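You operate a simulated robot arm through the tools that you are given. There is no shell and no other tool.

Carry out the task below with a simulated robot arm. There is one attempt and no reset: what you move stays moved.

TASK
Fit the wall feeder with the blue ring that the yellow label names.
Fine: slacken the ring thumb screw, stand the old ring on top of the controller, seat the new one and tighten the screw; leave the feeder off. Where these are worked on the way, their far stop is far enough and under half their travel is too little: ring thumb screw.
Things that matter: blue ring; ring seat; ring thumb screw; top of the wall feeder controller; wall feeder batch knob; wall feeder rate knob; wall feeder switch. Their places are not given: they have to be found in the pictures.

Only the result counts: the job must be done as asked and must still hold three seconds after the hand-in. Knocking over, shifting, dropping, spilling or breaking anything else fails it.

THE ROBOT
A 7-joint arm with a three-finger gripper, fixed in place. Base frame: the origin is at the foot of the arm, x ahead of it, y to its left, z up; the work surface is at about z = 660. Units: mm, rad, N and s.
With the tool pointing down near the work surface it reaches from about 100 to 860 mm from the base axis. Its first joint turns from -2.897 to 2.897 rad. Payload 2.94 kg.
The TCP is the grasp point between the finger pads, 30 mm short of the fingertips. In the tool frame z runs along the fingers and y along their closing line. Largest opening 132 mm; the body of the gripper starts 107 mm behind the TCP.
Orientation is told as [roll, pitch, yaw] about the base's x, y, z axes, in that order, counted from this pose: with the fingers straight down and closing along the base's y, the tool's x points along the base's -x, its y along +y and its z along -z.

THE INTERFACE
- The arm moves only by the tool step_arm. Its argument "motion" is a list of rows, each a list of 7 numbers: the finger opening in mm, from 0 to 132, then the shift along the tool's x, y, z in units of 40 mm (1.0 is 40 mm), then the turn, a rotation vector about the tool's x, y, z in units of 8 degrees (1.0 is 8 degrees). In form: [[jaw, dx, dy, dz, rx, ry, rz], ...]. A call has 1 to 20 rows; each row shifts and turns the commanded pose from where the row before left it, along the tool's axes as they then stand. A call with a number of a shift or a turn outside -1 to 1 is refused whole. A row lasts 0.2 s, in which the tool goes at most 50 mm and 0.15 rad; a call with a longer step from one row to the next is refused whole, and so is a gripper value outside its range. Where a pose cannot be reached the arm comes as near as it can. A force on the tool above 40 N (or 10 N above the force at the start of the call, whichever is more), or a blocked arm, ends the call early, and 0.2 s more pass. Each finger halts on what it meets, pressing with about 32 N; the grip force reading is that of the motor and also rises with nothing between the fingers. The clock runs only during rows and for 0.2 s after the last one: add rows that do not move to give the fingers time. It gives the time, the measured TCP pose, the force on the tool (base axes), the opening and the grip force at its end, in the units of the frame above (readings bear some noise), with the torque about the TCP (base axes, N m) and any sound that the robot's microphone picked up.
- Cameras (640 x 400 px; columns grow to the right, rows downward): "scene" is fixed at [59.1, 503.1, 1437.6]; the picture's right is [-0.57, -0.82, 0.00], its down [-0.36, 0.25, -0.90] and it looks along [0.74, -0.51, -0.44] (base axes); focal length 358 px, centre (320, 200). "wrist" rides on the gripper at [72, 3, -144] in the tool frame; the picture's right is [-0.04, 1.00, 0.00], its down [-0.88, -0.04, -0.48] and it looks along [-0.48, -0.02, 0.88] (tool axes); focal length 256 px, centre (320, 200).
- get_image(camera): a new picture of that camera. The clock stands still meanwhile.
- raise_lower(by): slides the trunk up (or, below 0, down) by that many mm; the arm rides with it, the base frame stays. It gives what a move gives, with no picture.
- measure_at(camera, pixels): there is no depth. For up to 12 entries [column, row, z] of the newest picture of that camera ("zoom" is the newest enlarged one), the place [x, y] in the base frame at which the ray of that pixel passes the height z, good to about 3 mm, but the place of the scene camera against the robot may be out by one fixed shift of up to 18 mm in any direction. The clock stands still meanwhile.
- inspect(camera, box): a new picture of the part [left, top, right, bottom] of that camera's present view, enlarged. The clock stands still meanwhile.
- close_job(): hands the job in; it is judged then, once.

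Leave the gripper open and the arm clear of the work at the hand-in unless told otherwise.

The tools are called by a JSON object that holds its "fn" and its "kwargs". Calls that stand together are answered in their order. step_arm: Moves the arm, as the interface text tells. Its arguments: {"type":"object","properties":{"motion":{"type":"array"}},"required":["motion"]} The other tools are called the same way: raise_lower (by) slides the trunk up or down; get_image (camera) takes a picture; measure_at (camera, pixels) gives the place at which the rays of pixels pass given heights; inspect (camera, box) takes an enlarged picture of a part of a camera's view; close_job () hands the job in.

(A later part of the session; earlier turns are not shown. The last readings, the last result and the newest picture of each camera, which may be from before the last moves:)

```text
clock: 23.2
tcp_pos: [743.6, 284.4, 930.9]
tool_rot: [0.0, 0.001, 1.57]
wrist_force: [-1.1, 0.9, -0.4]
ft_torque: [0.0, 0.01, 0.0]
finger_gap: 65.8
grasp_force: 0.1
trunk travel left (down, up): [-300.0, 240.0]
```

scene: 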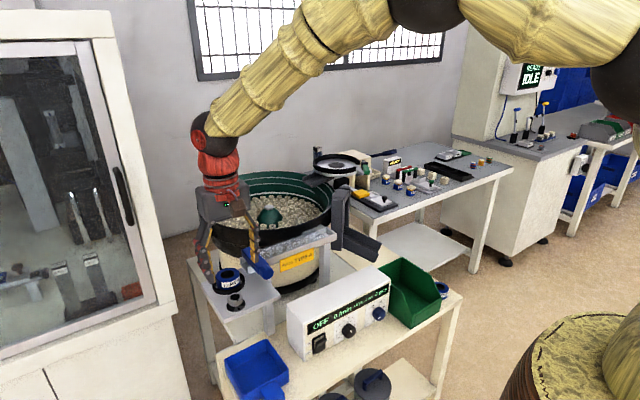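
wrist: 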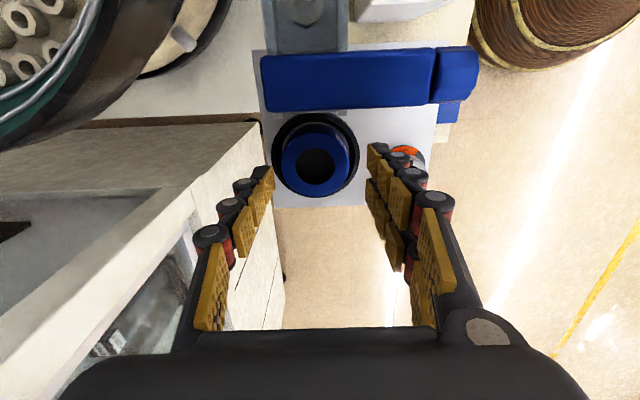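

{"fn": "step_arm", "kwargs": {"motion": [[66, 0, 0, 0.05, 0, 0, 0], [66, 0, 0, 0.05, 0, 0, 0], [66, 0, 0, 0, 0, 0, 0]]}}

{"fn": "inspect", "kwargs": {"camera": "scene", "box": [205, 245, 265, 305]}}

{"fn": "get_image", "kwargs": {"camera": "wrist"}}

```text
clock: 24.0
tcp_pos: [744.0, 283.1, 926.2]
tool_rot: [-0.001, 0.0, 1.572]
wrist_force: [-0.2, 0.0, -0.3]
ft_torque: [-0.01, -0.01, 0.01]
finger_gap: 66.0
grasp_force: 0.0
trunk travel left (down, up): [-300.0, 240.0]
```

```text
6.67 times, centred on (235, 275) of scene
```

zoom: 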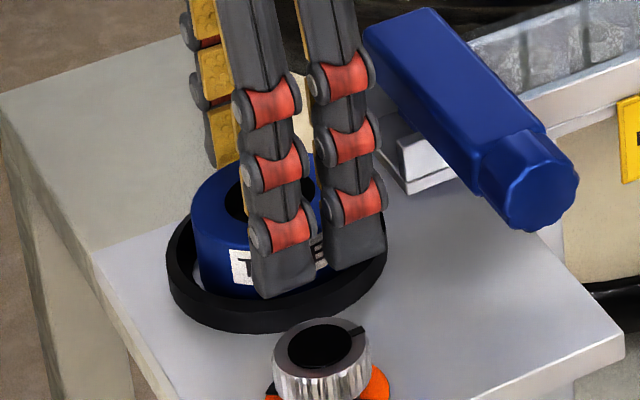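

```text
taken
```

wrist: 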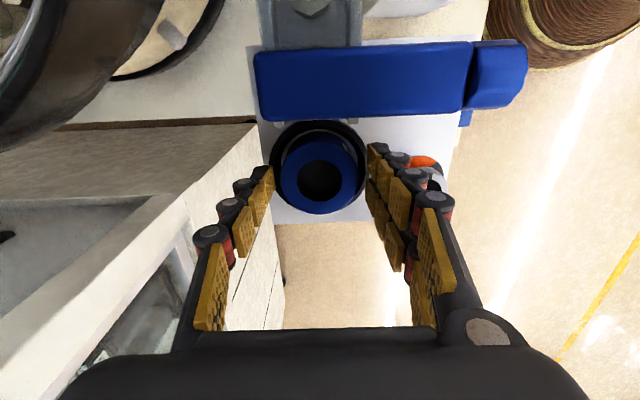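

No contact yet, and the tips overlap the ring well (tips at about 896, above the rim). I'll close on the ring.

{"fn": "step_arm", "kwargs": {"motion": [[40, 0, 0, 0, 0, 0, 0], [40, 0, 0, 0, 0, 0, 0], [40, 0, 0, 0, 0, 0, 0]]}}

```text
clock: 24.8
tcp_pos: [744.9, 283.5, 928.2]
tool_rot: [0.0, 0.0, 1.57]
wrist_force: [0.3, -0.4, 0.5]
ft_torque: [-0.05, -0.04, -0.01]
finger_gap: 54.4
grasp_force: 31.8
trunk travel left (down, up): [-300.0, 240.0]
```

Gripped at 54.4 mm, which is the ring's diameter. I'll lift straight up slowly and check that it comes free.

{"fn": "step_arm", "kwargs": {"motion": [[40, 0, 0, -0.1, 0, 0, 0], [40, 0, 0, -0.2, 0, 0, 0], [40, 0, 0, -0.3, 0, 0, 0], [40, 0, 0, -0.4, 0, 0, 0]]}}

{"fn": "inspect", "kwargs": {"camera": "scene", "box": [195, 225, 275, 305]}}

```text
clock: 25.8
tcp_pos: [744.8, 282.5, 967.6]
tool_rot: [0.002, 0.0, 1.571]
wrist_force: [0.0, 0.5, -0.6]
ft_torque: [-0.01, -0.01, -0.03]
finger_gap: 53.7
grasp_force: 32.1
trunk travel left (down, up): [-300.0, 240.0]
```

```text
5.00 times, centred on (235, 265) of scene
```

zoom: 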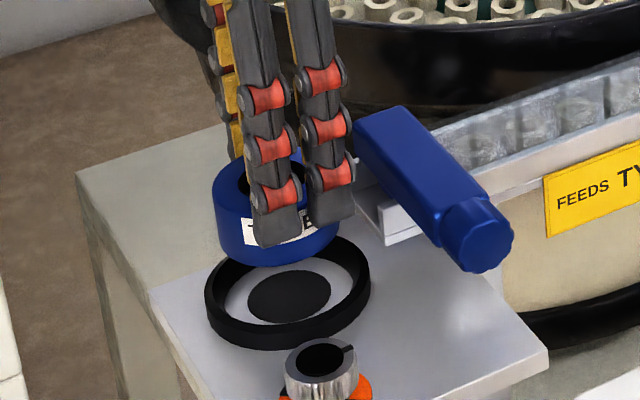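

The old ring is out, leaving the empty seat cup with its rim. I'll raise it higher, move in −x and then −y over to the controller top, keeping clear of the blue handle and bowl.

{"fn": "step_arm", "kwargs": {"motion": [[40, 0, 0, -0.8, 0, 0, 0], [40, 0, 0, -0.8, 0, 0, 0], [40, 0, 0, -0.7, 0, 0, 0], [40, 0, 0.83, 0, 0, 0, 0], [40, 0, 0.84, 0, 0, 0, 0], [40, 0, 0.84, 0, 0, 0, 0], [40, 0.87, 0, 0, 0, 0, 0], [40, 0.87, 0, 0, 0, 0, 0], [40, 0.87, 0, 0, 0, 0, 0], [40, 0.87, 0, 0, 0, 0, 0], [40, 0.87, 0, 0, 0, 0, 0], [40, 0.87, 0, 0, 0, 0, 0], [40, 0.87, 0, 0, 0, 0, 0], [40, 0, 0, 0, 0, 0, 0]]}}

{"fn": "get_image", "kwargs": {"camera": "wrist"}}

{"fn": "get_image", "kwargs": {"camera": "scene"}}

```text
clock: 28.8
tcp_pos: [642.5, 39.6, 1060.5]
tool_rot: [-0.001, 0.0, 1.572]
wrist_force: [-0.4, -0.1, -0.1]
ft_torque: [0.0, 0.0, -0.01]
finger_gap: 54.0
grasp_force: 31.7
trunk travel left (down, up): [-300.0, 240.0]
```

```text
taken
```

wrist: 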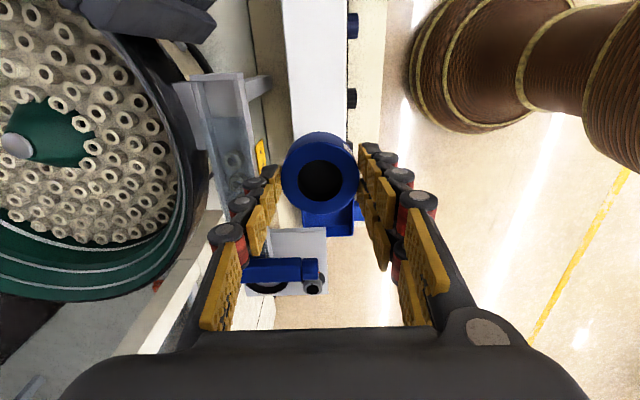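

```text
taken
```

scene: 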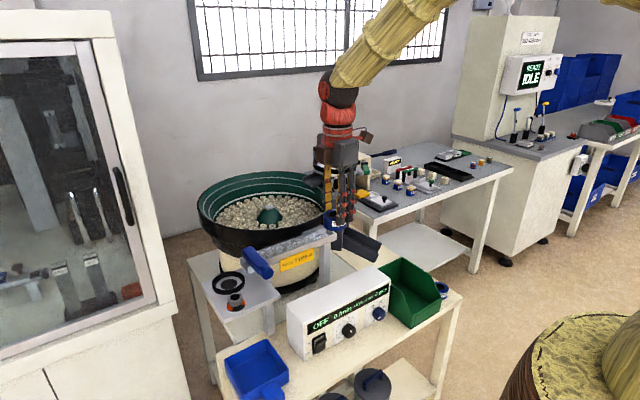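

The ring is held over the controller side. I'll check where the controller top edges lie and the ring's pose in the hand.

{"fn": "measure_at", "kwargs": {"camera": "wrist", "pixels": [[287, 50, 797], [348, 50, 797], [291, 120, 797], [347, 120, 797], [290, 100, 797], [347, 100, 797]]}}

{"fn": "inspect", "kwargs": {"camera": "wrist", "box": [240, 0, 400, 100]}}

{"fn": "inspect", "kwargs": {"camera": "wrist", "box": [256, 120, 384, 220]}}

{"fn": "inspect", "kwargs": {"camera": "scene", "box": [300, 150, 400, 250]}}

```text
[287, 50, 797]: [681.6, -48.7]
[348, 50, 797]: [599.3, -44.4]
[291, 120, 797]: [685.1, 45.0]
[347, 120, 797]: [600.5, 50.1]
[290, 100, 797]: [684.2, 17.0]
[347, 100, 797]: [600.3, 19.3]
```

```text
4.00 times, centred on (320, 50) of wrist
```

zoom: 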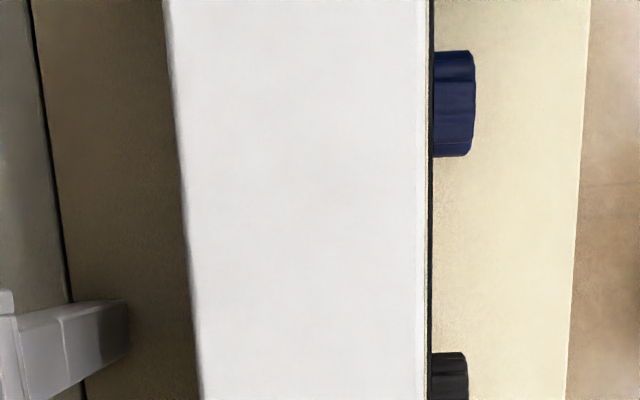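

```text
4.00 times, centred on (320, 170) of wrist
```

zoom: 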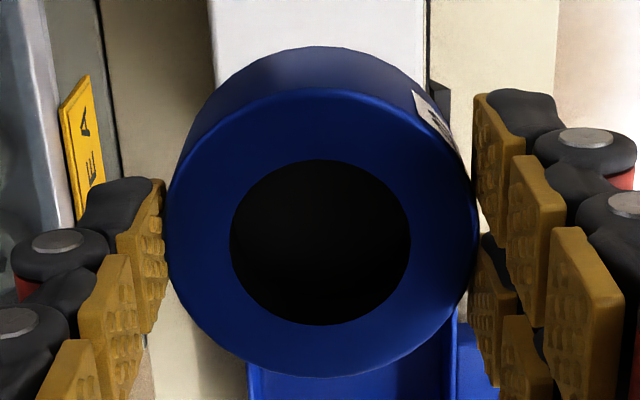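

```text
4.00 times, centred on (350, 200) of scene
```

zoom: 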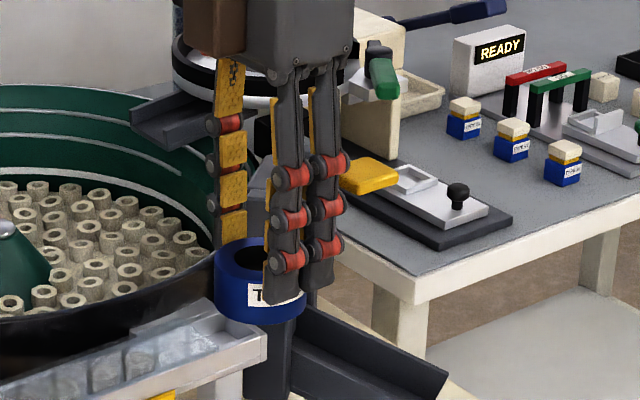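

The controller top spans x≈600–683 (centre ≈642), and the ring is centred in the hand with its top about 17 mm below the TCP. I'll lower it toward the controller at (642,40), stopping short first.

{"fn": "step_arm", "kwargs": {"motion": [[40, 0, 0, 0.9, 0, 0, 0], [40, 0, 0, 0.9, 0, 0, 0], [40, 0, 0, 0.9, 0, 0, 0], [40, 0, 0, 0.9, 0, 0, 0], [40, 0, 0, 0.8, 0, 0, 0], [40, 0, 0, 0.4, 0, 0, 0], [40, 0, 0, 0, 0, 0, 0]]}}

{"fn": "inspect", "kwargs": {"camera": "scene", "box": [280, 220, 400, 330]}}

{"fn": "get_image", "kwargs": {"camera": "wrist"}}

```text
clock: 30.4
tcp_pos: [645.1, 40.1, 868.8]
tool_rot: [0.0, 0.0, 1.571]
wrist_force: [0.4, 1.0, -0.5]
ft_torque: [0.01, 0.0, -0.03]
finger_gap: 53.7
grasp_force: 32.6
trunk travel left (down, up): [-300.0, 240.0]
```

```text
3.64 times, centred on (340, 275) of scene
```

zoom: 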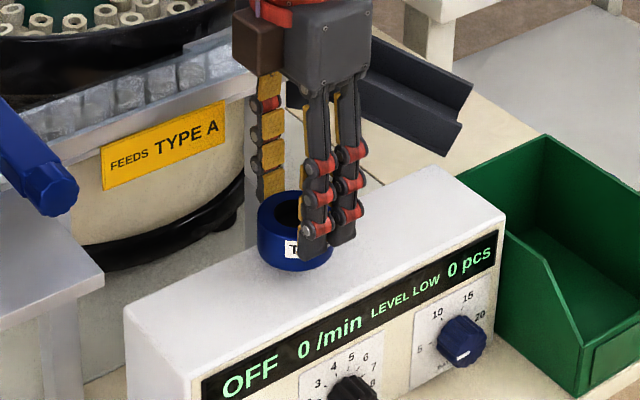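

```text
taken
```

wrist: 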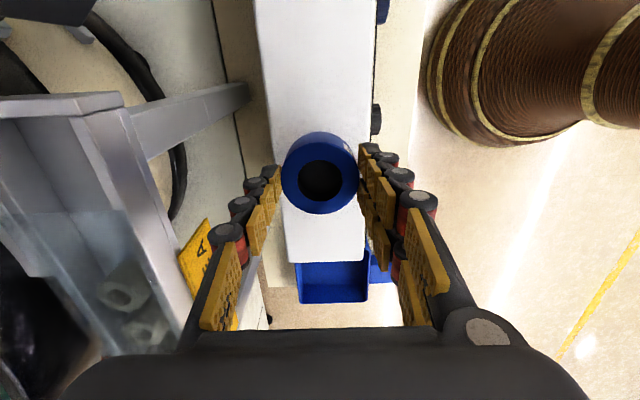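

It looks well aligned over the middle of the controller. I'll lower it in small steps until contact.

{"fn": "step_arm", "kwargs": {"motion": [[40, 0, 0, 0.25, 0, 0, 0], [40, 0, 0, 0.15, 0, 0, 0], [40, 0, 0, 0, 0, 0, 0]]}}

{"fn": "inspect", "kwargs": {"camera": "scene", "box": [310, 250, 390, 310]}}

```text
clock: 31.2
tcp_pos: [645.2, 38.9, 851.3]
tool_rot: [0.001, -0.001, 1.572]
wrist_force: [-0.3, -0.3, -1.4]
ft_torque: [0.0, -0.02, -0.04]
finger_gap: 53.7
grasp_force: 31.8
trunk travel left (down, up): [-300.0, 240.0]
```

```text
6.67 times, centred on (350, 280) of scene
```

zoom: 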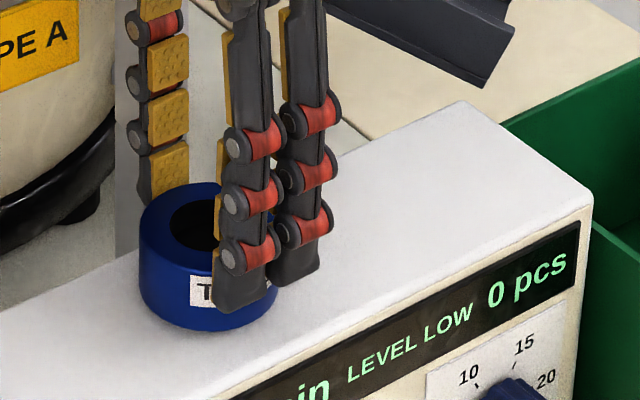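

{"fn": "step_arm", "kwargs": {"motion": [[40, 0, 0, 0.05, 0, 0, 0], [40, 0, 0, 0.05, 0, 0, 0], [40, 0, 0, 0, 0, 0, 0]]}}

```text
clock: 32.0
tcp_pos: [644.1, 39.1, 847.1]
tool_rot: [0.001, 0.0, 1.571]
wrist_force: [0.0, 0.4, -1.6]
ft_torque: [0.03, 0.0, -0.01]
finger_gap: 53.8
grasp_force: 31.8
trunk travel left (down, up): [-300.0, 240.0]
```

The vertical force shows no contact yet (TCP z=847). I'll continue in 2 mm steps.

{"fn": "step_arm", "kwargs": {"motion": [[40, 0, 0, 0.05, 0, 0, 0], [40, 0, 0, 0, 0, 0, 0]]}}

```text
clock: 32.6
tcp_pos: [644.6, 40.0, 845.1]
tool_rot: [0.001, -0.001, 1.571]
wrist_force: [-1.1, -0.6, 2.1]
ft_torque: [-0.01, 0.1, 0.02]
finger_gap: 53.8
grasp_force: 32.0
trunk travel left (down, up): [-300.0, 240.0]
```

{"fn": "step_arm", "kwargs": {"motion": [[40, 0, 0, 0.025, 0, 0, 0], [40, 0, 0, 0, 0, 0, 0]]}}

{"fn": "inspect", "kwargs": {"camera": "scene", "box": [310, 250, 390, 310]}}

```text
clock: 33.2
tcp_pos: [644.1, 39.0, 846.8]
tool_rot: [-0.002, 0.0, 1.573]
wrist_force: [-3.1, 0.8, 17.1]
ft_torque: [0.08, 0.39, -0.01]
finger_gap: 54.1
grasp_force: 32.2
trunk travel left (down, up): [-300.0, 240.0]
```

```text
6.67 times, centred on (350, 280) of scene
```

zoom: 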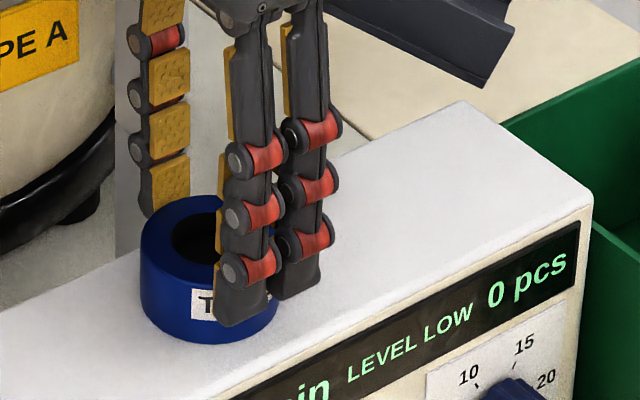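

The ring is in contact (17 N). I'll relieve about 0.8 mm, then open the fingers and rise straight up.

{"fn": "step_arm", "kwargs": {"motion": [[40, 0, 0, -0.02, 0, 0, 0], [58, 0, 0, 0, 0, 0, 0], [66, 0, 0, 0, 0, 0, 0], [66, 0, 0, 0, 0, 0, 0]]}}

{"fn": "inspect", "kwargs": {"camera": "scene", "box": [310, 250, 390, 310]}}

{"fn": "inspect", "kwargs": {"camera": "wrist", "box": [256, 120, 384, 220]}}

```text
clock: 34.2
tcp_pos: [645.2, 38.9, 846.4]
tool_rot: [0.001, 0.0, 1.573]
wrist_force: [0.4, 0.1, 0.0]
ft_torque: [-0.01, 0.0, 0.01]
finger_gap: 65.8
grasp_force: 0.1
trunk travel left (down, up): [-300.0, 240.0]
```

```text
6.67 times, centred on (350, 280) of scene
```

zoom: 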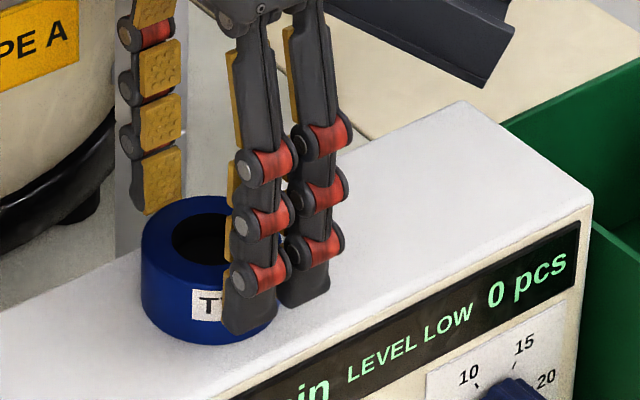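

```text
4.00 times, centred on (320, 170) of wrist
```

zoom: 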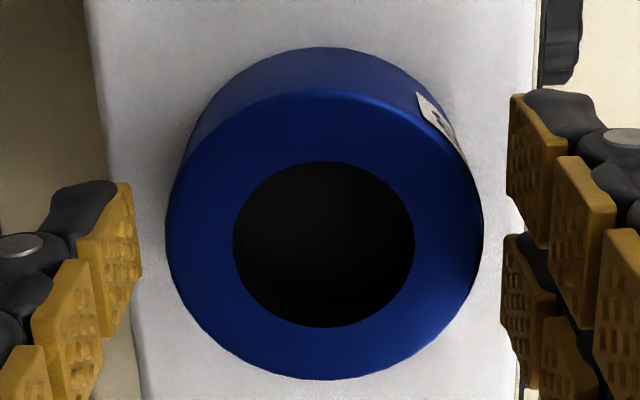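

The old ring stands on the controller. I'll rise straight up and go to the spare rings, over TYPE A at about (574,−334).

{"fn": "step_arm", "kwargs": {"motion": [[66, 0, 0, -0.3, 0, 0, 0], [66, 0, 0, -0.6, 0, 0, 0], [66, 0, 0, -0.9, 0, 0, 0], [66, 0, 0, -0.9, 0, 0, 0], [66, 0, 0, -0.9, 0, 0, 0], [66, 0.93, 0.178, 0, 0, 0, 0], [66, 0.93, 0.178, 0, 0, 0, 0], [66, 0.93, 0.178, 0, 0, 0, 0], [66, 0.93, 0.178, 0, 0, 0, 0], [66, 0.93, 0.178, 0, 0, 0, 0], [66, 0.93, 0.178, 0, 0, 0, 0], [66, 0.93, 0.178, 0, 0, 0, 0], [66, 0.93, 0.178, 0, 0, 0, 0], [66, 0.93, 0.178, 0, 0, 0, 0], [66, 0.93, 0.178, 0, 0, 0, 0], [66, 0, 0, 0, 0, 0, 0]]}}

{"fn": "get_image", "kwargs": {"camera": "wrist"}}

{"fn": "get_image", "kwargs": {"camera": "scene"}}

```text
clock: 37.6
tcp_pos: [570.1, -332.6, 991.9]
tool_rot: [0.0, 0.001, 1.572]
wrist_force: [0.0, -0.8, -0.4]
ft_torque: [0.02, -0.01, 0.01]
finger_gap: 65.9
grasp_force: 0.1
trunk travel left (down, up): [-300.0, 240.0]
```

```text
taken
```

wrist: 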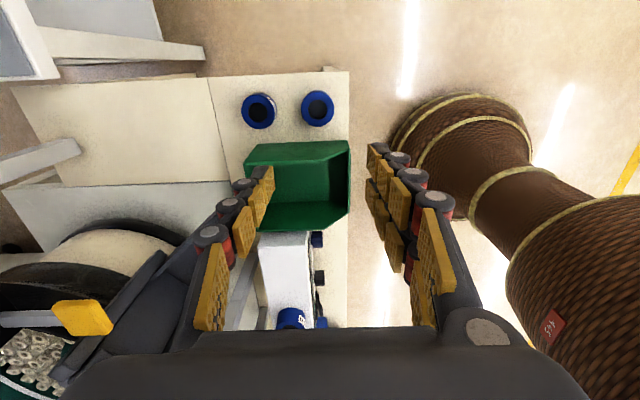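

```text
taken
```

scene: 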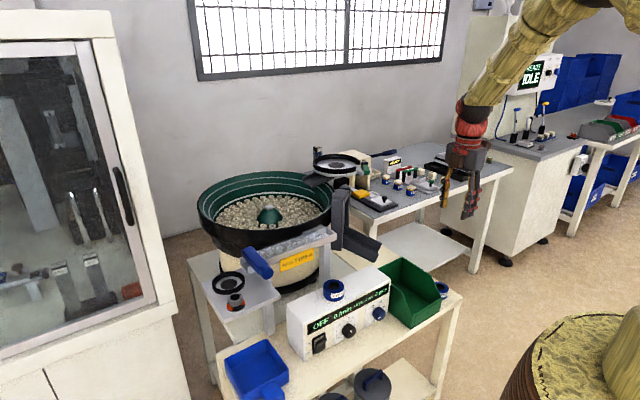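

The old ring is standing on the controller. In the wrist view, TYPE A (the smaller-x ring) is at about (317,108) and TYPE C is to its left. I'll zoom to confirm and refine.

{"fn": "inspect", "kwargs": {"camera": "wrist", "box": [230, 70, 358, 150]}}

{"fn": "measure_at", "kwargs": {"camera": "wrist", "pixels": [[317.5, 108, 690], [259, 111, 690]]}}

```text
5.00 times, centred on (294, 110) of wrist
```

zoom: 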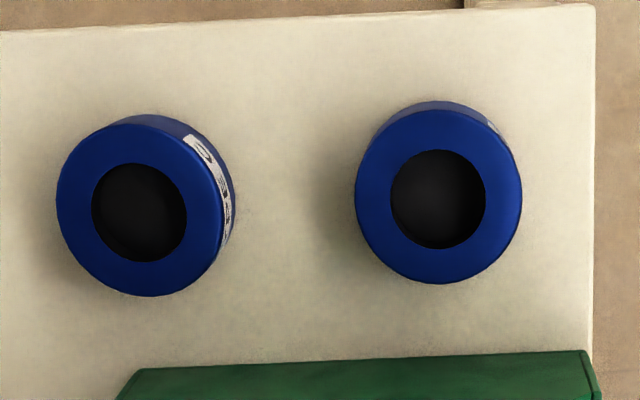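

```text
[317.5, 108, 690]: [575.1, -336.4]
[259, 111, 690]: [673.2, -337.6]
```

The ring A centre is about (574,−333). I'll descend over it to TCP z≈760 with the fingers open 66 and check again.

{"fn": "step_arm", "kwargs": {"motion": [[66, 0.01, -0.09, 0.9, 0, 0, 0], [66, 0, 0, 0.95, 0, 0, 0], [66, 0, 0, 0.95, 0, 0, 0], [66, 0, 0, 0.95, 0, 0, 0], [66, 0, 0, 0.95, 0, 0, 0], [66, 0, 0, 0.95, 0, 0, 0], [66, 0, 0, 0, 0, 0, 0]]}}

{"fn": "get_image", "kwargs": {"camera": "wrist"}}

{"fn": "inspect", "kwargs": {"camera": "wrist", "box": [256, 95, 384, 195]}}

{"fn": "inspect", "kwargs": {"camera": "scene", "box": [390, 230, 490, 320]}}

```text
clock: 39.2
tcp_pos: [576.6, -335.2, 762.6]
tool_rot: [0.0, -0.002, 1.57]
wrist_force: [0.7, 0.2, 0.3]
ft_torque: [0.01, 0.01, 0.01]
finger_gap: 66.0
grasp_force: 0.0
trunk travel left (down, up): [-300.0, 240.0]
```

```text
taken
```

wrist: 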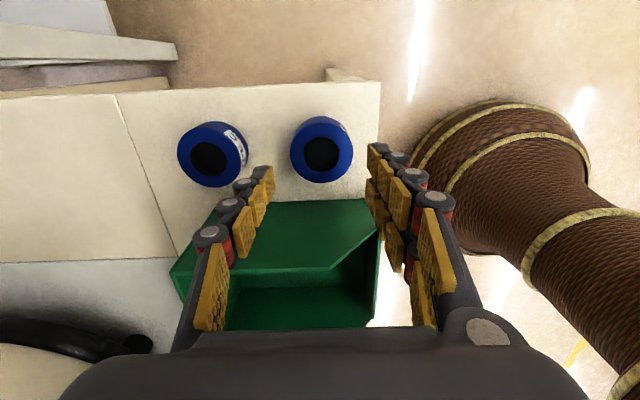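

```text
4.00 times, centred on (320, 145) of wrist
```

zoom: 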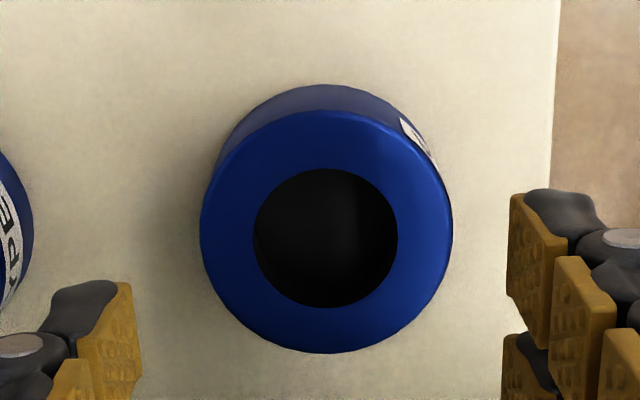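

```text
4.44 times, centred on (440, 275) of scene
```

zoom: 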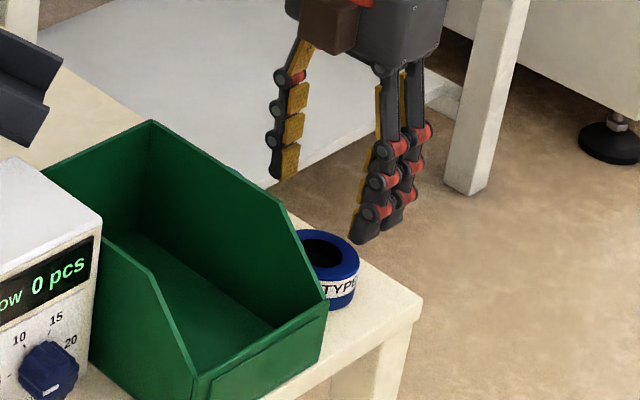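

Ring A is about 1.4 mm toward −x and 1.4 mm toward −y of the TCP. I'll correct that and descend to TCP z≈711.

{"fn": "step_arm", "kwargs": {"motion": [[66, 0.033, 0.033, 0.5, 0, 0, 0], [66, 0, 0, 0.4, 0, 0, 0], [66, 0, 0, 0.37, 0, 0, 0], [66, 0, 0, 0, 0, 0, 0]]}}

{"fn": "inspect", "kwargs": {"camera": "wrist", "box": [240, 110, 400, 230]}}

{"fn": "inspect", "kwargs": {"camera": "scene", "box": [410, 250, 480, 310]}}

```text
clock: 40.2
tcp_pos: [575.6, -335.0, 712.9]
tool_rot: [0.0, 0.0, 1.572]
wrist_force: [0.4, 0.2, -0.2]
ft_torque: [-0.02, 0.01, 0.0]
finger_gap: 66.1
grasp_force: 0.1
trunk travel left (down, up): [-300.0, 240.0]
```

```text
3.33 times, centred on (320, 170) of wrist
```

zoom: 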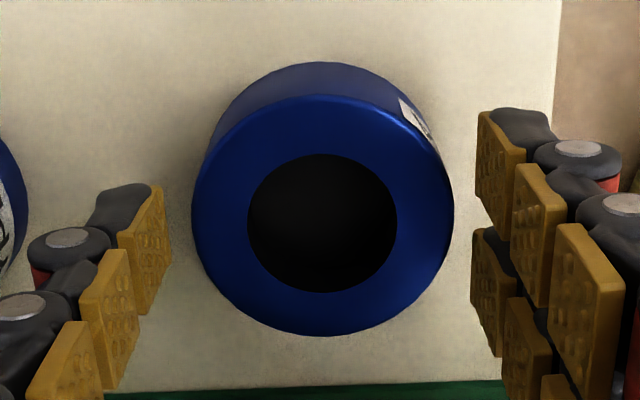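

```text
6.67 times, centred on (445, 280) of scene
```

zoom: 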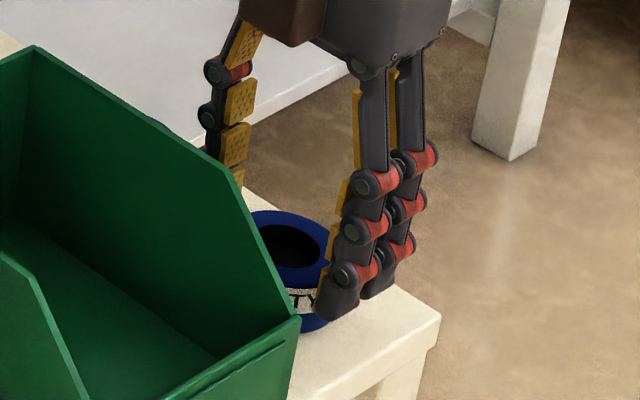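

In the earlier in-hand view the old ring's hole centre was at row ≈180.6. Here it is ≈177, so I'll shift about 2.8 mm along tool +x to match that centring, then check.

{"fn": "step_arm", "kwargs": {"motion": [[66, 0.07, 0, 0.03, 0, 0, 0], [66, 0, 0, 0, 0, 0, 0], [66, 0, 0, 0, 0, 0, 0]]}}

{"fn": "inspect", "kwargs": {"camera": "wrist", "box": [256, 120, 384, 220]}}

```text
clock: 41.0
tcp_pos: [576.2, -337.0, 710.4]
tool_rot: [0.001, -0.001, 1.571]
wrist_force: [-0.3, 0.5, 0.3]
ft_torque: [0.0, 0.01, -0.02]
finger_gap: 66.0
grasp_force: 0.2
trunk travel left (down, up): [-300.0, 240.0]
```

```text
4.00 times, centred on (320, 170) of wrist
```

zoom: 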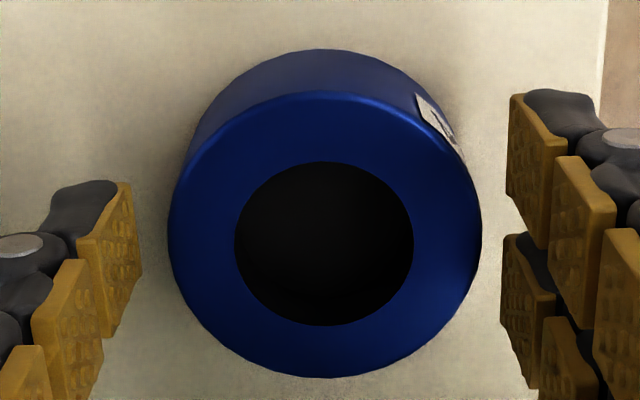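

It now matches the old ring's in-hand position almost exactly. I'll close the grip.

{"fn": "step_arm", "kwargs": {"motion": [[40, 0, 0, 0, 0, 0, 0], [40, 0, 0, 0, 0, 0, 0], [40, 0, 0, 0, 0, 0, 0]]}}

```text
clock: 41.8
tcp_pos: [575.9, -337.9, 711.6]
tool_rot: [0.0, 0.001, 1.571]
wrist_force: [-0.1, 0.5, 0.4]
ft_torque: [-0.02, 0.02, 0.01]
finger_gap: 53.6
grasp_force: 32.1
trunk travel left (down, up): [-300.0, 240.0]
```

Gripped at 53.6 mm. I'll lift straight up slowly at first and check both pictures.

{"fn": "step_arm", "kwargs": {"motion": [[40, 0, 0, -0.15, 0, 0, 0], [40, 0, 0, -0.4, 0, 0, 0], [40, 0, 0, -0.8, 0, 0, 0], [40, 0, 0, -0.95, 0, 0, 0], [40, 0, 0, -0.95, 0, 0, 0], [40, 0, 0, -0.95, 0, 0, 0], [40, 0, 0, 0, 0, 0, 0]]}}

{"fn": "get_image", "kwargs": {"camera": "wrist"}}

{"fn": "inspect", "kwargs": {"camera": "wrist", "box": [256, 120, 384, 220]}}

{"fn": "inspect", "kwargs": {"camera": "scene", "box": [390, 180, 510, 300]}}

```text
clock: 43.4
tcp_pos: [576.1, -337.3, 878.2]
tool_rot: [0.0, -0.001, 1.571]
wrist_force: [0.0, 0.5, -0.7]
ft_torque: [-0.02, -0.06, 0.01]
finger_gap: 53.7
grasp_force: 31.7
trunk travel left (down, up): [-300.0, 240.0]
```

```text
taken
```

wrist: 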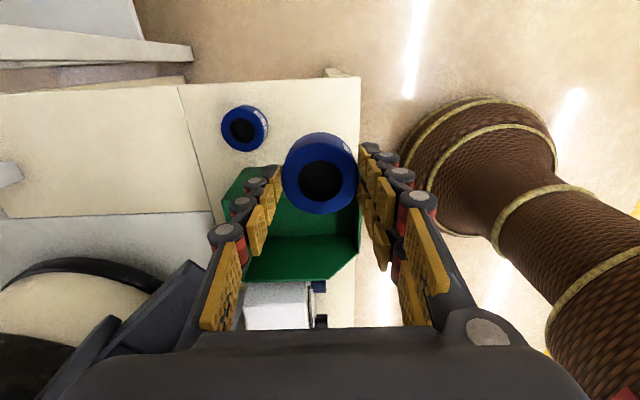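

```text
4.00 times, centred on (320, 170) of wrist
```

zoom: 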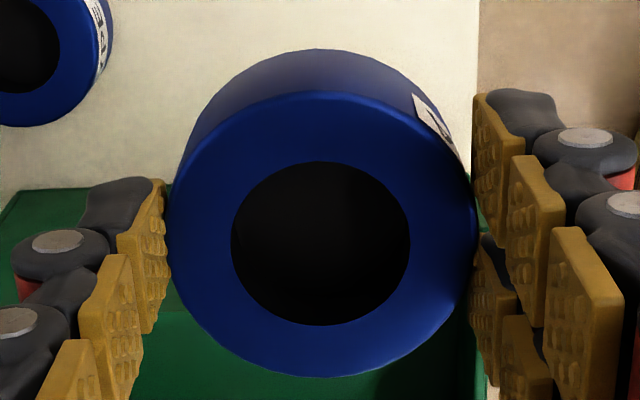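

```text
3.33 times, centred on (450, 240) of scene
```

zoom: 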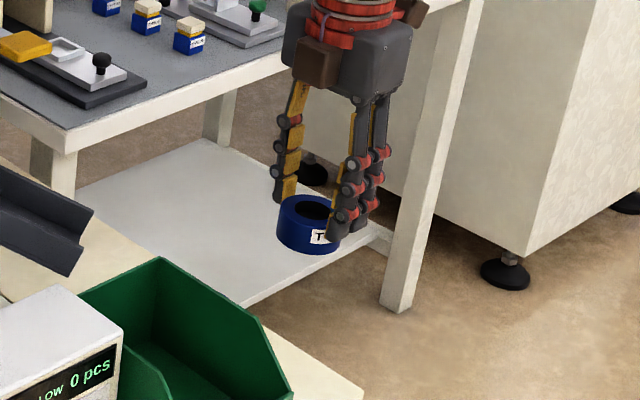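

The in-hand position is identical to the old ring's, and TYPE C is untouched. I'll rise to z≈1060 and travel back over to the seat side.

{"fn": "step_arm", "kwargs": {"motion": [[40, 0, 0, -0.91, 0, 0, 0], [40, 0, 0, -0.91, 0, 0, 0], [40, 0, 0, -0.91, 0, 0, 0], [40, 0, 0, -0.91, 0, 0, 0], [40, 0, 0, -0.91, 0, 0, 0], [40, -0.913, -0.1, 0, 0, 0, 0], [40, -0.913, -0.1, 0, 0, 0, 0], [40, -0.913, -0.1, 0, 0, 0, 0], [40, -0.913, -0.1, 0, 0, 0, 0], [40, -0.913, -0.1, 0, 0, 0, 0], [40, -0.913, -0.1, 0, 0, 0, 0], [40, -0.913, -0.1, 0, 0, 0, 0], [40, -0.913, -0.1, 0, 0, 0, 0], [40, -0.913, -0.1, 0, 0, 0, 0], [40, -0.913, -0.1, 0, 0, 0, 0], [40, -0.913, -0.1, 0, 0, 0, 0], [40, -0.913, -0.1, 0, 0, 0, 0], [40, -0.913, -0.1, 0, 0, 0, 0], [40, -0.913, -0.1, 0, 0, 0, 0], [40, 0, 0, 0, 0, 0, 0]]}}

```text
clock: 47.6
tcp_pos: [633.2, 173.3, 1061.2]
tool_rot: [0.001, 0.0, 1.57]
wrist_force: [0.1, -0.1, -0.4]
ft_torque: [-0.01, -0.03, -0.01]
finger_gap: 53.6
grasp_force: 31.8
trunk travel left (down, up): [-300.0, 240.0]
```

Next I move to y≈283, then x≈744 above the empty seat, and come down to about z=985.

{"fn": "step_arm", "kwargs": {"motion": [[40, -0.916, 0, 0, 0, 0, 0], [40, -0.916, 0, 0, 0, 0, 0], [40, -0.916, 0, 0, 0, 0, 0], [40, 0, -0.927, 0, 0, 0, 0], [40, 0, -0.927, 0, 0, 0, 0], [40, 0, -0.927, 0, 0, 0, 0], [40, 0, 0, 0.95, 0, 0, 0], [40, 0, 0, 0.95, 0, 0, 0], [40, 0, 0, 0, 0, 0, 0], [40, 0, 0, 0, 0, 0, 0]]}}

{"fn": "get_image", "kwargs": {"camera": "wrist"}}

{"fn": "inspect", "kwargs": {"camera": "wrist", "box": [256, 100, 384, 200]}}

{"fn": "inspect", "kwargs": {"camera": "scene", "box": [195, 215, 285, 305]}}

```text
clock: 49.8
tcp_pos: [742.5, 283.0, 983.5]
tool_rot: [0.001, -0.001, 1.571]
wrist_force: [0.1, 0.5, 0.1]
ft_torque: [-0.03, -0.03, 0.0]
finger_gap: 53.6
grasp_force: 32.1
trunk travel left (down, up): [-300.0, 240.0]
```

```text
taken
```

wrist: 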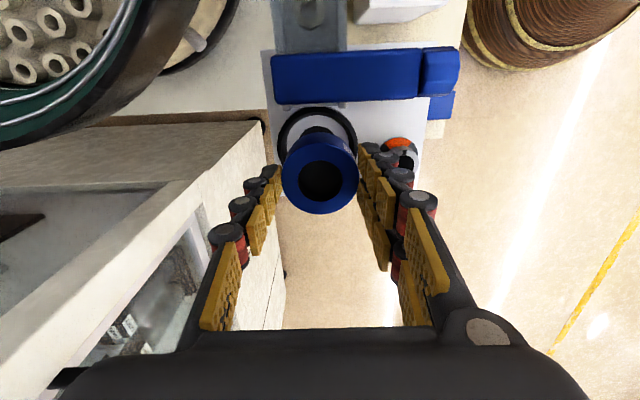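

```text
4.00 times, centred on (320, 150) of wrist
```

zoom: 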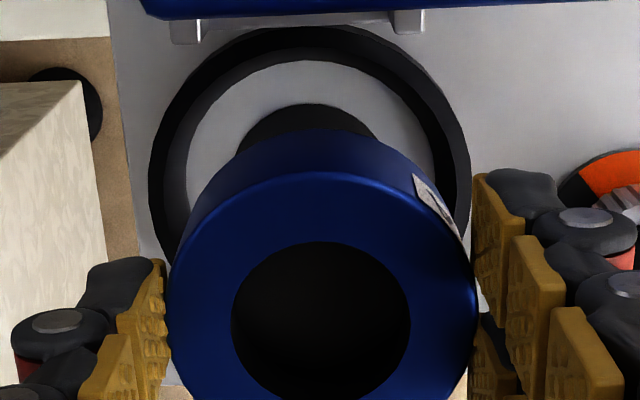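

```text
4.44 times, centred on (240, 260) of scene
```

zoom: 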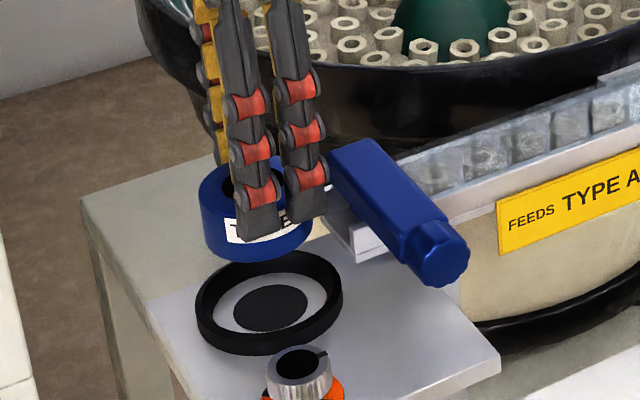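

The seat cup centre is about 2 mm farther in +x than the ring. I'll correct that and lower to about z=955, then check alignment again.

{"fn": "step_arm", "kwargs": {"motion": [[40, 0, -0.045, 0.3, 0, 0, 0], [40, 0, 0, 0.3, 0, 0, 0], [40, 0, 0, 0.1, 0, 0, 0], [40, 0, 0, 0, 0, 0, 0]]}}

{"fn": "inspect", "kwargs": {"camera": "wrist", "box": [256, 110, 384, 210]}}

{"fn": "inspect", "kwargs": {"camera": "scene", "box": [200, 235, 270, 305]}}

```text
clock: 50.8
tcp_pos: [745.8, 282.8, 956.2]
tool_rot: [0.0, -0.001, 1.571]
wrist_force: [-0.1, 0.3, -0.8]
ft_torque: [0.02, -0.02, -0.01]
finger_gap: 53.5
grasp_force: 31.5
trunk travel left (down, up): [-300.0, 240.0]
```

```text
4.00 times, centred on (320, 160) of wrist
```

zoom: 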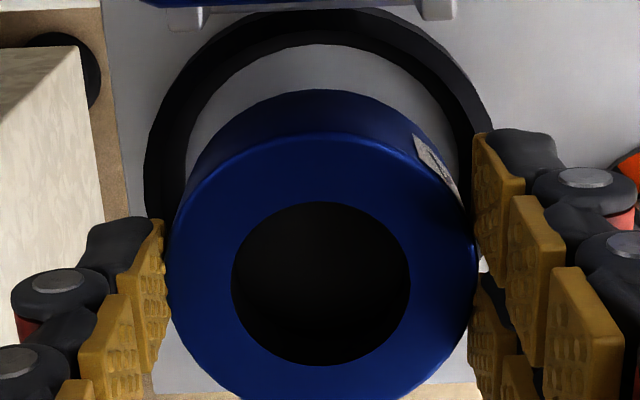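

```text
5.71 times, centred on (235, 270) of scene
```

zoom: 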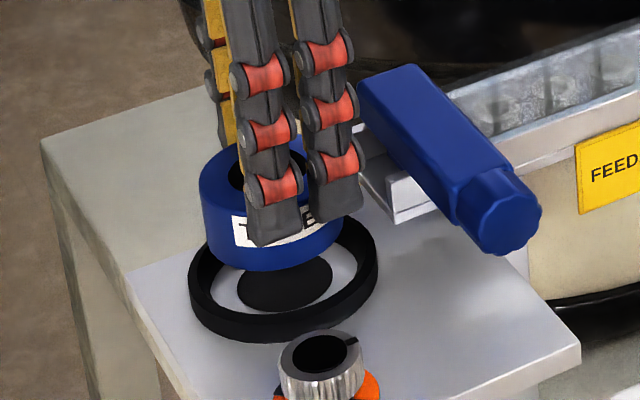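

The ring is centred on the cup to within about 0.5 mm. I'll lower it in steps, watching for contact.

{"fn": "step_arm", "kwargs": {"motion": [[40, 0, 0, 0.2, 0, 0, 0], [40, 0, 0, 0.1, 0, 0, 0], [40, 0, 0, 0, 0, 0, 0]]}}

```text
clock: 51.6
tcp_pos: [744.8, 282.6, 944.1]
tool_rot: [0.0, 0.0, 1.571]
wrist_force: [-0.4, 0.6, -0.5]
ft_torque: [0.03, -0.01, 0.04]
finger_gap: 53.5
grasp_force: 32.0
trunk travel left (down, up): [-300.0, 240.0]
```

{"fn": "step_arm", "kwargs": {"motion": [[40, 0, 0, 0.05, 0, 0, 0], [40, 0, 0, 0.05, 0, 0, 0], [40, 0, 0, 0.05, 0, 0, 0], [40, 0, 0, 0, 0, 0, 0]]}}

{"fn": "inspect", "kwargs": {"camera": "scene", "box": [200, 235, 270, 305]}}

{"fn": "inspect", "kwargs": {"camera": "wrist", "box": [256, 110, 384, 210]}}

```text
clock: 52.6
tcp_pos: [743.6, 284.1, 939.0]
tool_rot: [0.0, 0.001, 1.571]
wrist_force: [-0.6, -0.2, -0.3]
ft_torque: [-0.01, 0.01, 0.01]
finger_gap: 53.6
grasp_force: 31.9
trunk travel left (down, up): [-300.0, 240.0]
```

```text
5.71 times, centred on (235, 270) of scene
```

zoom: 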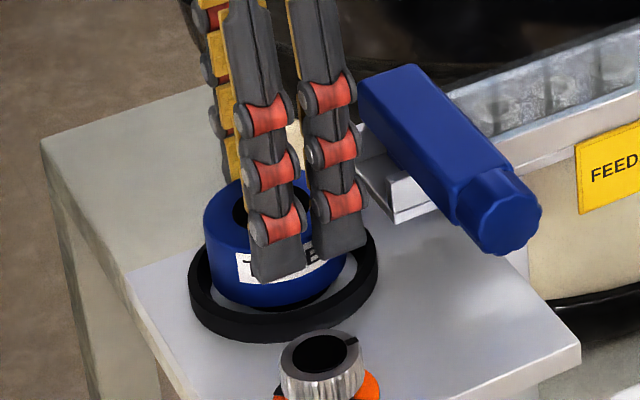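

```text
4.00 times, centred on (320, 160) of wrist
```

zoom: 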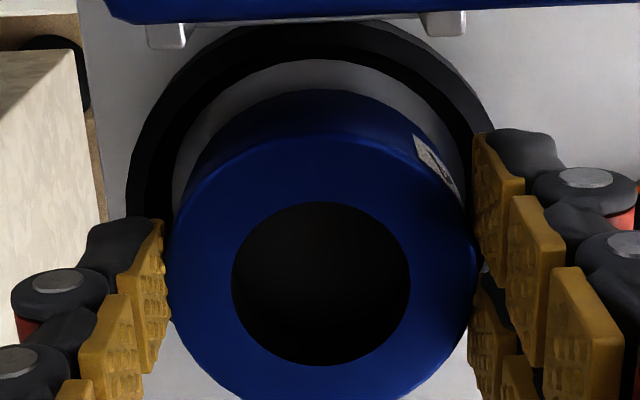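

The ring is entering the cup centred, with no contact force. I'll continue down.

{"fn": "step_arm", "kwargs": {"motion": [[40, 0, 0, 0.05, 0, 0, 0], [40, 0, 0, 0.05, 0, 0, 0], [40, 0, 0, 0.05, 0, 0, 0], [40, 0, 0, 0, 0, 0, 0]]}}

```text
clock: 53.6
tcp_pos: [745.1, 282.1, 932.1]
tool_rot: [0.0, 0.0, 1.571]
wrist_force: [0.5, -0.9, -0.9]
ft_torque: [-0.01, 0.04, -0.02]
finger_gap: 53.6
grasp_force: 32.0
trunk travel left (down, up): [-300.0, 240.0]
```

{"fn": "step_arm", "kwargs": {"motion": [[40, 0, 0, 0.05, 0, 0, 0], [40, 0, 0, 0.025, 0, 0, 0], [40, 0, 0, 0, 0, 0, 0]]}}

{"fn": "inspect", "kwargs": {"camera": "scene", "box": [200, 235, 270, 305]}}

```text
clock: 54.4
tcp_pos: [745.5, 282.8, 929.7]
tool_rot: [0.0, 0.0, 1.57]
wrist_force: [-0.3, 0.5, -1.2]
ft_torque: [-0.01, -0.02, -0.01]
finger_gap: 53.8
grasp_force: 32.3
trunk travel left (down, up): [-300.0, 240.0]
```

```text
5.71 times, centred on (235, 270) of scene
```

zoom: 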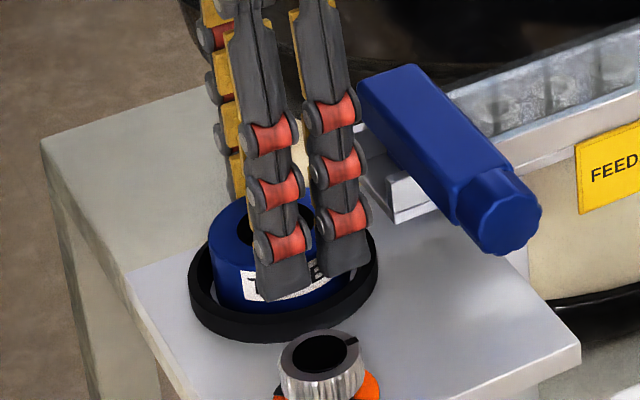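

Still no contact at z≈929. I'll take single 1 mm steps now.

{"fn": "step_arm", "kwargs": {"motion": [[40, 0, 0, 0.025, 0, 0, 0], [40, 0, 0, 0.025, 0, 0, 0], [40, 0, 0, 0, 0, 0, 0]]}}

```text
clock: 55.2
tcp_pos: [744.1, 282.6, 928.8]
tool_rot: [-0.002, 0.0, 1.569]
wrist_force: [-0.8, 0.2, 7.5]
ft_torque: [0.03, 0.22, -0.01]
finger_gap: 53.6
grasp_force: 32.6
trunk travel left (down, up): [-300.0, 240.0]
```

There's contact at z≈928 with 7.5 N, matching the old ring's seated height. I'll check the picture before releasing.

{"fn": "inspect", "kwargs": {"camera": "scene", "box": [200, 235, 270, 305]}}

{"fn": "inspect", "kwargs": {"camera": "wrist", "box": [256, 110, 384, 210]}}

```text
5.71 times, centred on (235, 270) of scene
```

zoom: 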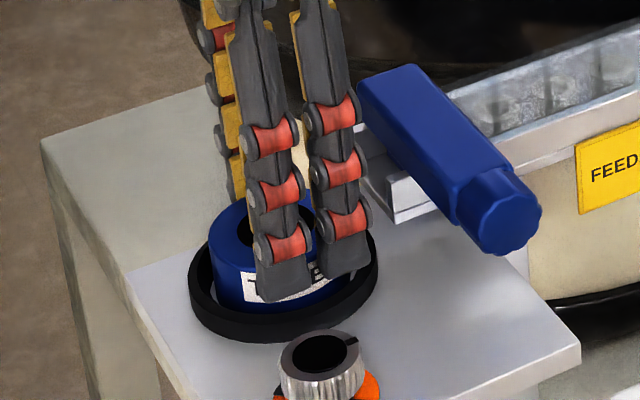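

```text
4.00 times, centred on (320, 160) of wrist
```

zoom: 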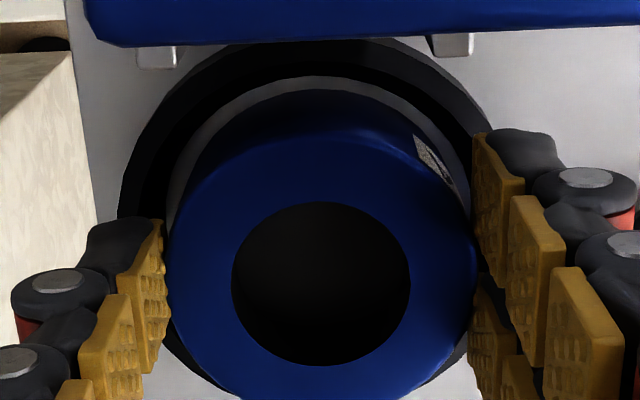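

It's seated inside the rim. I'll open the fingers to 66 and rise straight up.

{"fn": "step_arm", "kwargs": {"motion": [[58, 0, 0, 0, 0, 0, 0], [66, 0, 0, 0, 0, 0, 0], [66, 0, 0, 0, 0, 0, 0], [66, 0, 0, -0.3, 0, 0, 0], [66, 0, 0, -0.6, 0, 0, 0], [66, 0, 0, -0.9, 0, 0, 0], [66, 0, 0, 0, 0, 0, 0]]}}

{"fn": "get_image", "kwargs": {"camera": "wrist"}}

{"fn": "inspect", "kwargs": {"camera": "scene", "box": [200, 245, 270, 315]}}

```text
clock: 56.8
tcp_pos: [746.3, 282.7, 998.1]
tool_rot: [0.0, -0.001, 1.57]
wrist_force: [-0.5, -0.2, -0.1]
ft_torque: [-0.01, 0.01, -0.01]
finger_gap: 65.9
grasp_force: 0.0
trunk travel left (down, up): [-300.0, 240.0]
```

```text
taken
```

wrist: 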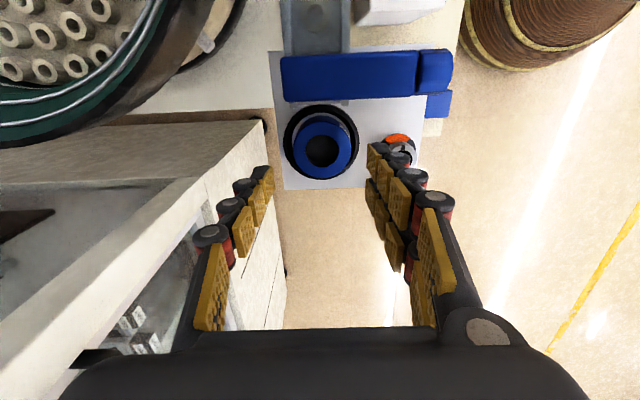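

```text
5.71 times, centred on (235, 280) of scene
```

zoom: 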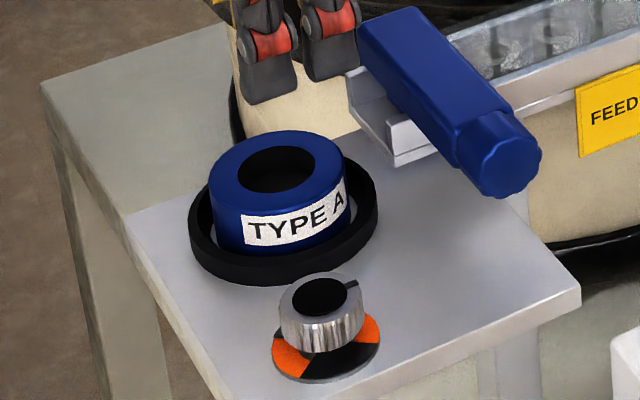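

TYPE A is seated squarely in the cup. Now I'll tighten the screw. I'll move above the knob and turn the tool to yaw ≈130° so the single finger stays clear of the cup rim, and check that this pose is reachable.

{"fn": "step_arm", "kwargs": {"motion": [[66, -0.139, 0.667, 0, 0, 0, 0], [60, -0.139, 0.667, 0, 0, 0, 0], [50, -0.139, 0.667, 0, 0, 0, 0], [50, 0, 0, 0, 0, 0, -1], [50, 0, 0, 0, 0, 0, -1], [50, 0, 0, 0, 0, 0, -1], [50, 0, 0, 0, 0, 0, -1], [50, 0, 0, 0, 0, 0, -1], [50, 0, 0, 0, 0, 0, 0], [50, 0, 0, 0, 0, 0, 0]]}}

{"fn": "get_image", "kwargs": {"camera": "wrist"}}

{"fn": "inspect", "kwargs": {"camera": "wrist", "box": [256, 100, 384, 180]}}

```text
clock: 59.0
tcp_pos: [664.7, 300.9, 999.8]
tool_rot: [-0.001, -0.001, 2.269]
wrist_force: [0.5, -0.4, 0.2]
ft_torque: [0.02, 0.02, 0.04]
finger_gap: 50.1
grasp_force: 0.1
trunk travel left (down, up): [-300.0, 240.0]
```

```text
taken
```

wrist: 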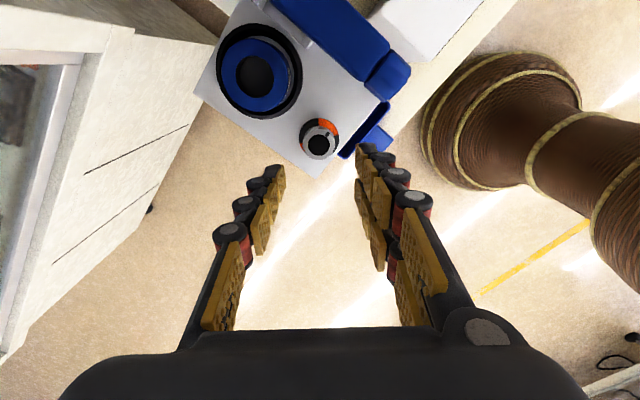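

```text
5.00 times, centred on (320, 140) of wrist
```

zoom: 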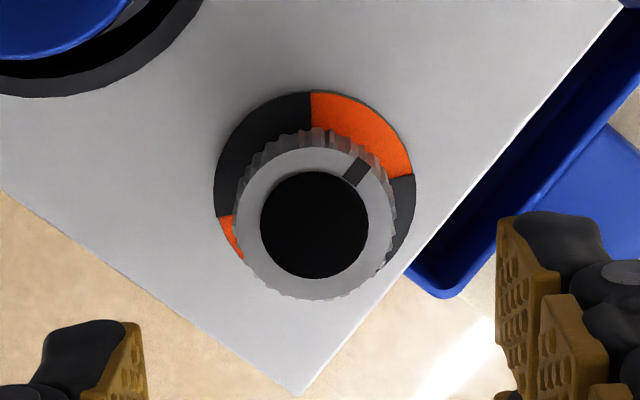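

Yaw 130° is reachable, and the knob pointer is still at the slack stop (90° from the mark). I'll adjust by about 1.5 mm and descend around the knob.

{"fn": "step_arm", "kwargs": {"motion": [[50, 0.04, -0.01, 0.8, 0, 0, 0], [50, 0, 0, 0.7, 0, 0, 0], [50, 0, 0, 0.3, 0, 0, 0], [50, 0, 0, 0.13, 0, 0, 0], [50, 0, 0, 0, 0, 0, 0]]}}

{"fn": "inspect", "kwargs": {"camera": "wrist", "box": [240, 110, 400, 210]}}

{"fn": "inspect", "kwargs": {"camera": "scene", "box": [200, 245, 270, 315]}}

```text
clock: 60.2
tcp_pos: [665.3, 299.5, 923.6]
tool_rot: [-0.001, -0.002, 2.27]
wrist_force: [0.4, -0.9, -0.7]
ft_torque: [0.01, -0.03, -0.01]
finger_gap: 50.0
grasp_force: 0.1
trunk travel left (down, up): [-300.0, 240.0]
```

```text
4.00 times, centred on (320, 160) of wrist
```

zoom: 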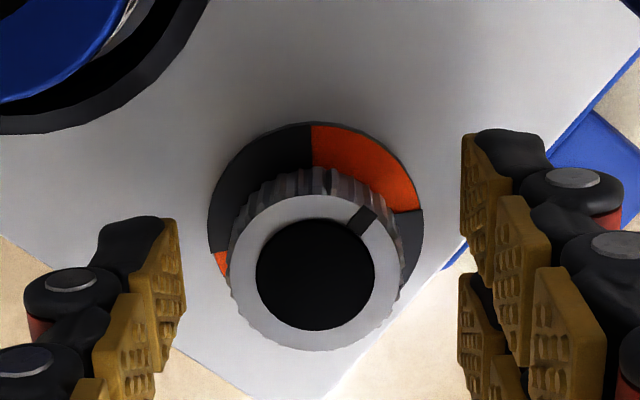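

```text
5.71 times, centred on (235, 280) of scene
```

zoom: 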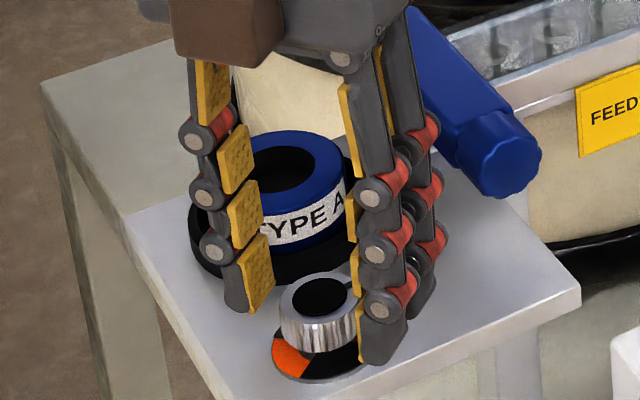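

Aligned within 1 mm. I'll close on the knob.

{"fn": "step_arm", "kwargs": {"motion": [[20, 0, 0, 0, 0, 0, 0], [20, 0, 0, 0, 0, 0, 0], [20, 0, 0, 0, 0, 0, 0], [20, 0, 0, 0, 0, 0, 0]]}}

```text
clock: 61.2
tcp_pos: [666.4, 299.6, 923.5]
tool_rot: [0.001, 0.001, 2.27]
wrist_force: [5.6, 3.8, -0.1]
ft_torque: [0.25, -0.21, 0.01]
finger_gap: 30.6
grasp_force: 41.6
trunk travel left (down, up): [-300.0, 240.0]
```

Gripped at 30.6 mm. Now I turn clockwise 24° and watch the torque and side force.

{"fn": "step_arm", "kwargs": {"motion": [[20, 0, -0.01, 0, 0, 0, 0.75], [20, 0, 0, 0, 0, 0, 0.75], [20, 0, 0, 0, 0, 0, 0.75], [20, 0, 0, 0, 0, 0, 0.75]]}}

{"fn": "inspect", "kwargs": {"camera": "wrist", "box": [240, 110, 400, 210]}}

```text
clock: 62.2
tcp_pos: [665.2, 299.7, 923.7]
tool_rot: [-0.002, 0.0, 1.847]
wrist_force: [4.3, 1.6, 8.7]
ft_torque: [-0.25, -0.13, -0.01]
finger_gap: 30.4
grasp_force: 45.0
trunk travel left (down, up): [-300.0, 240.0]
```

```text
4.00 times, centred on (320, 160) of wrist
```

zoom: 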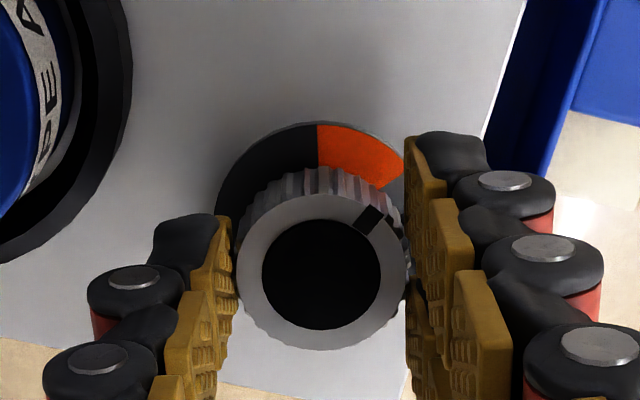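

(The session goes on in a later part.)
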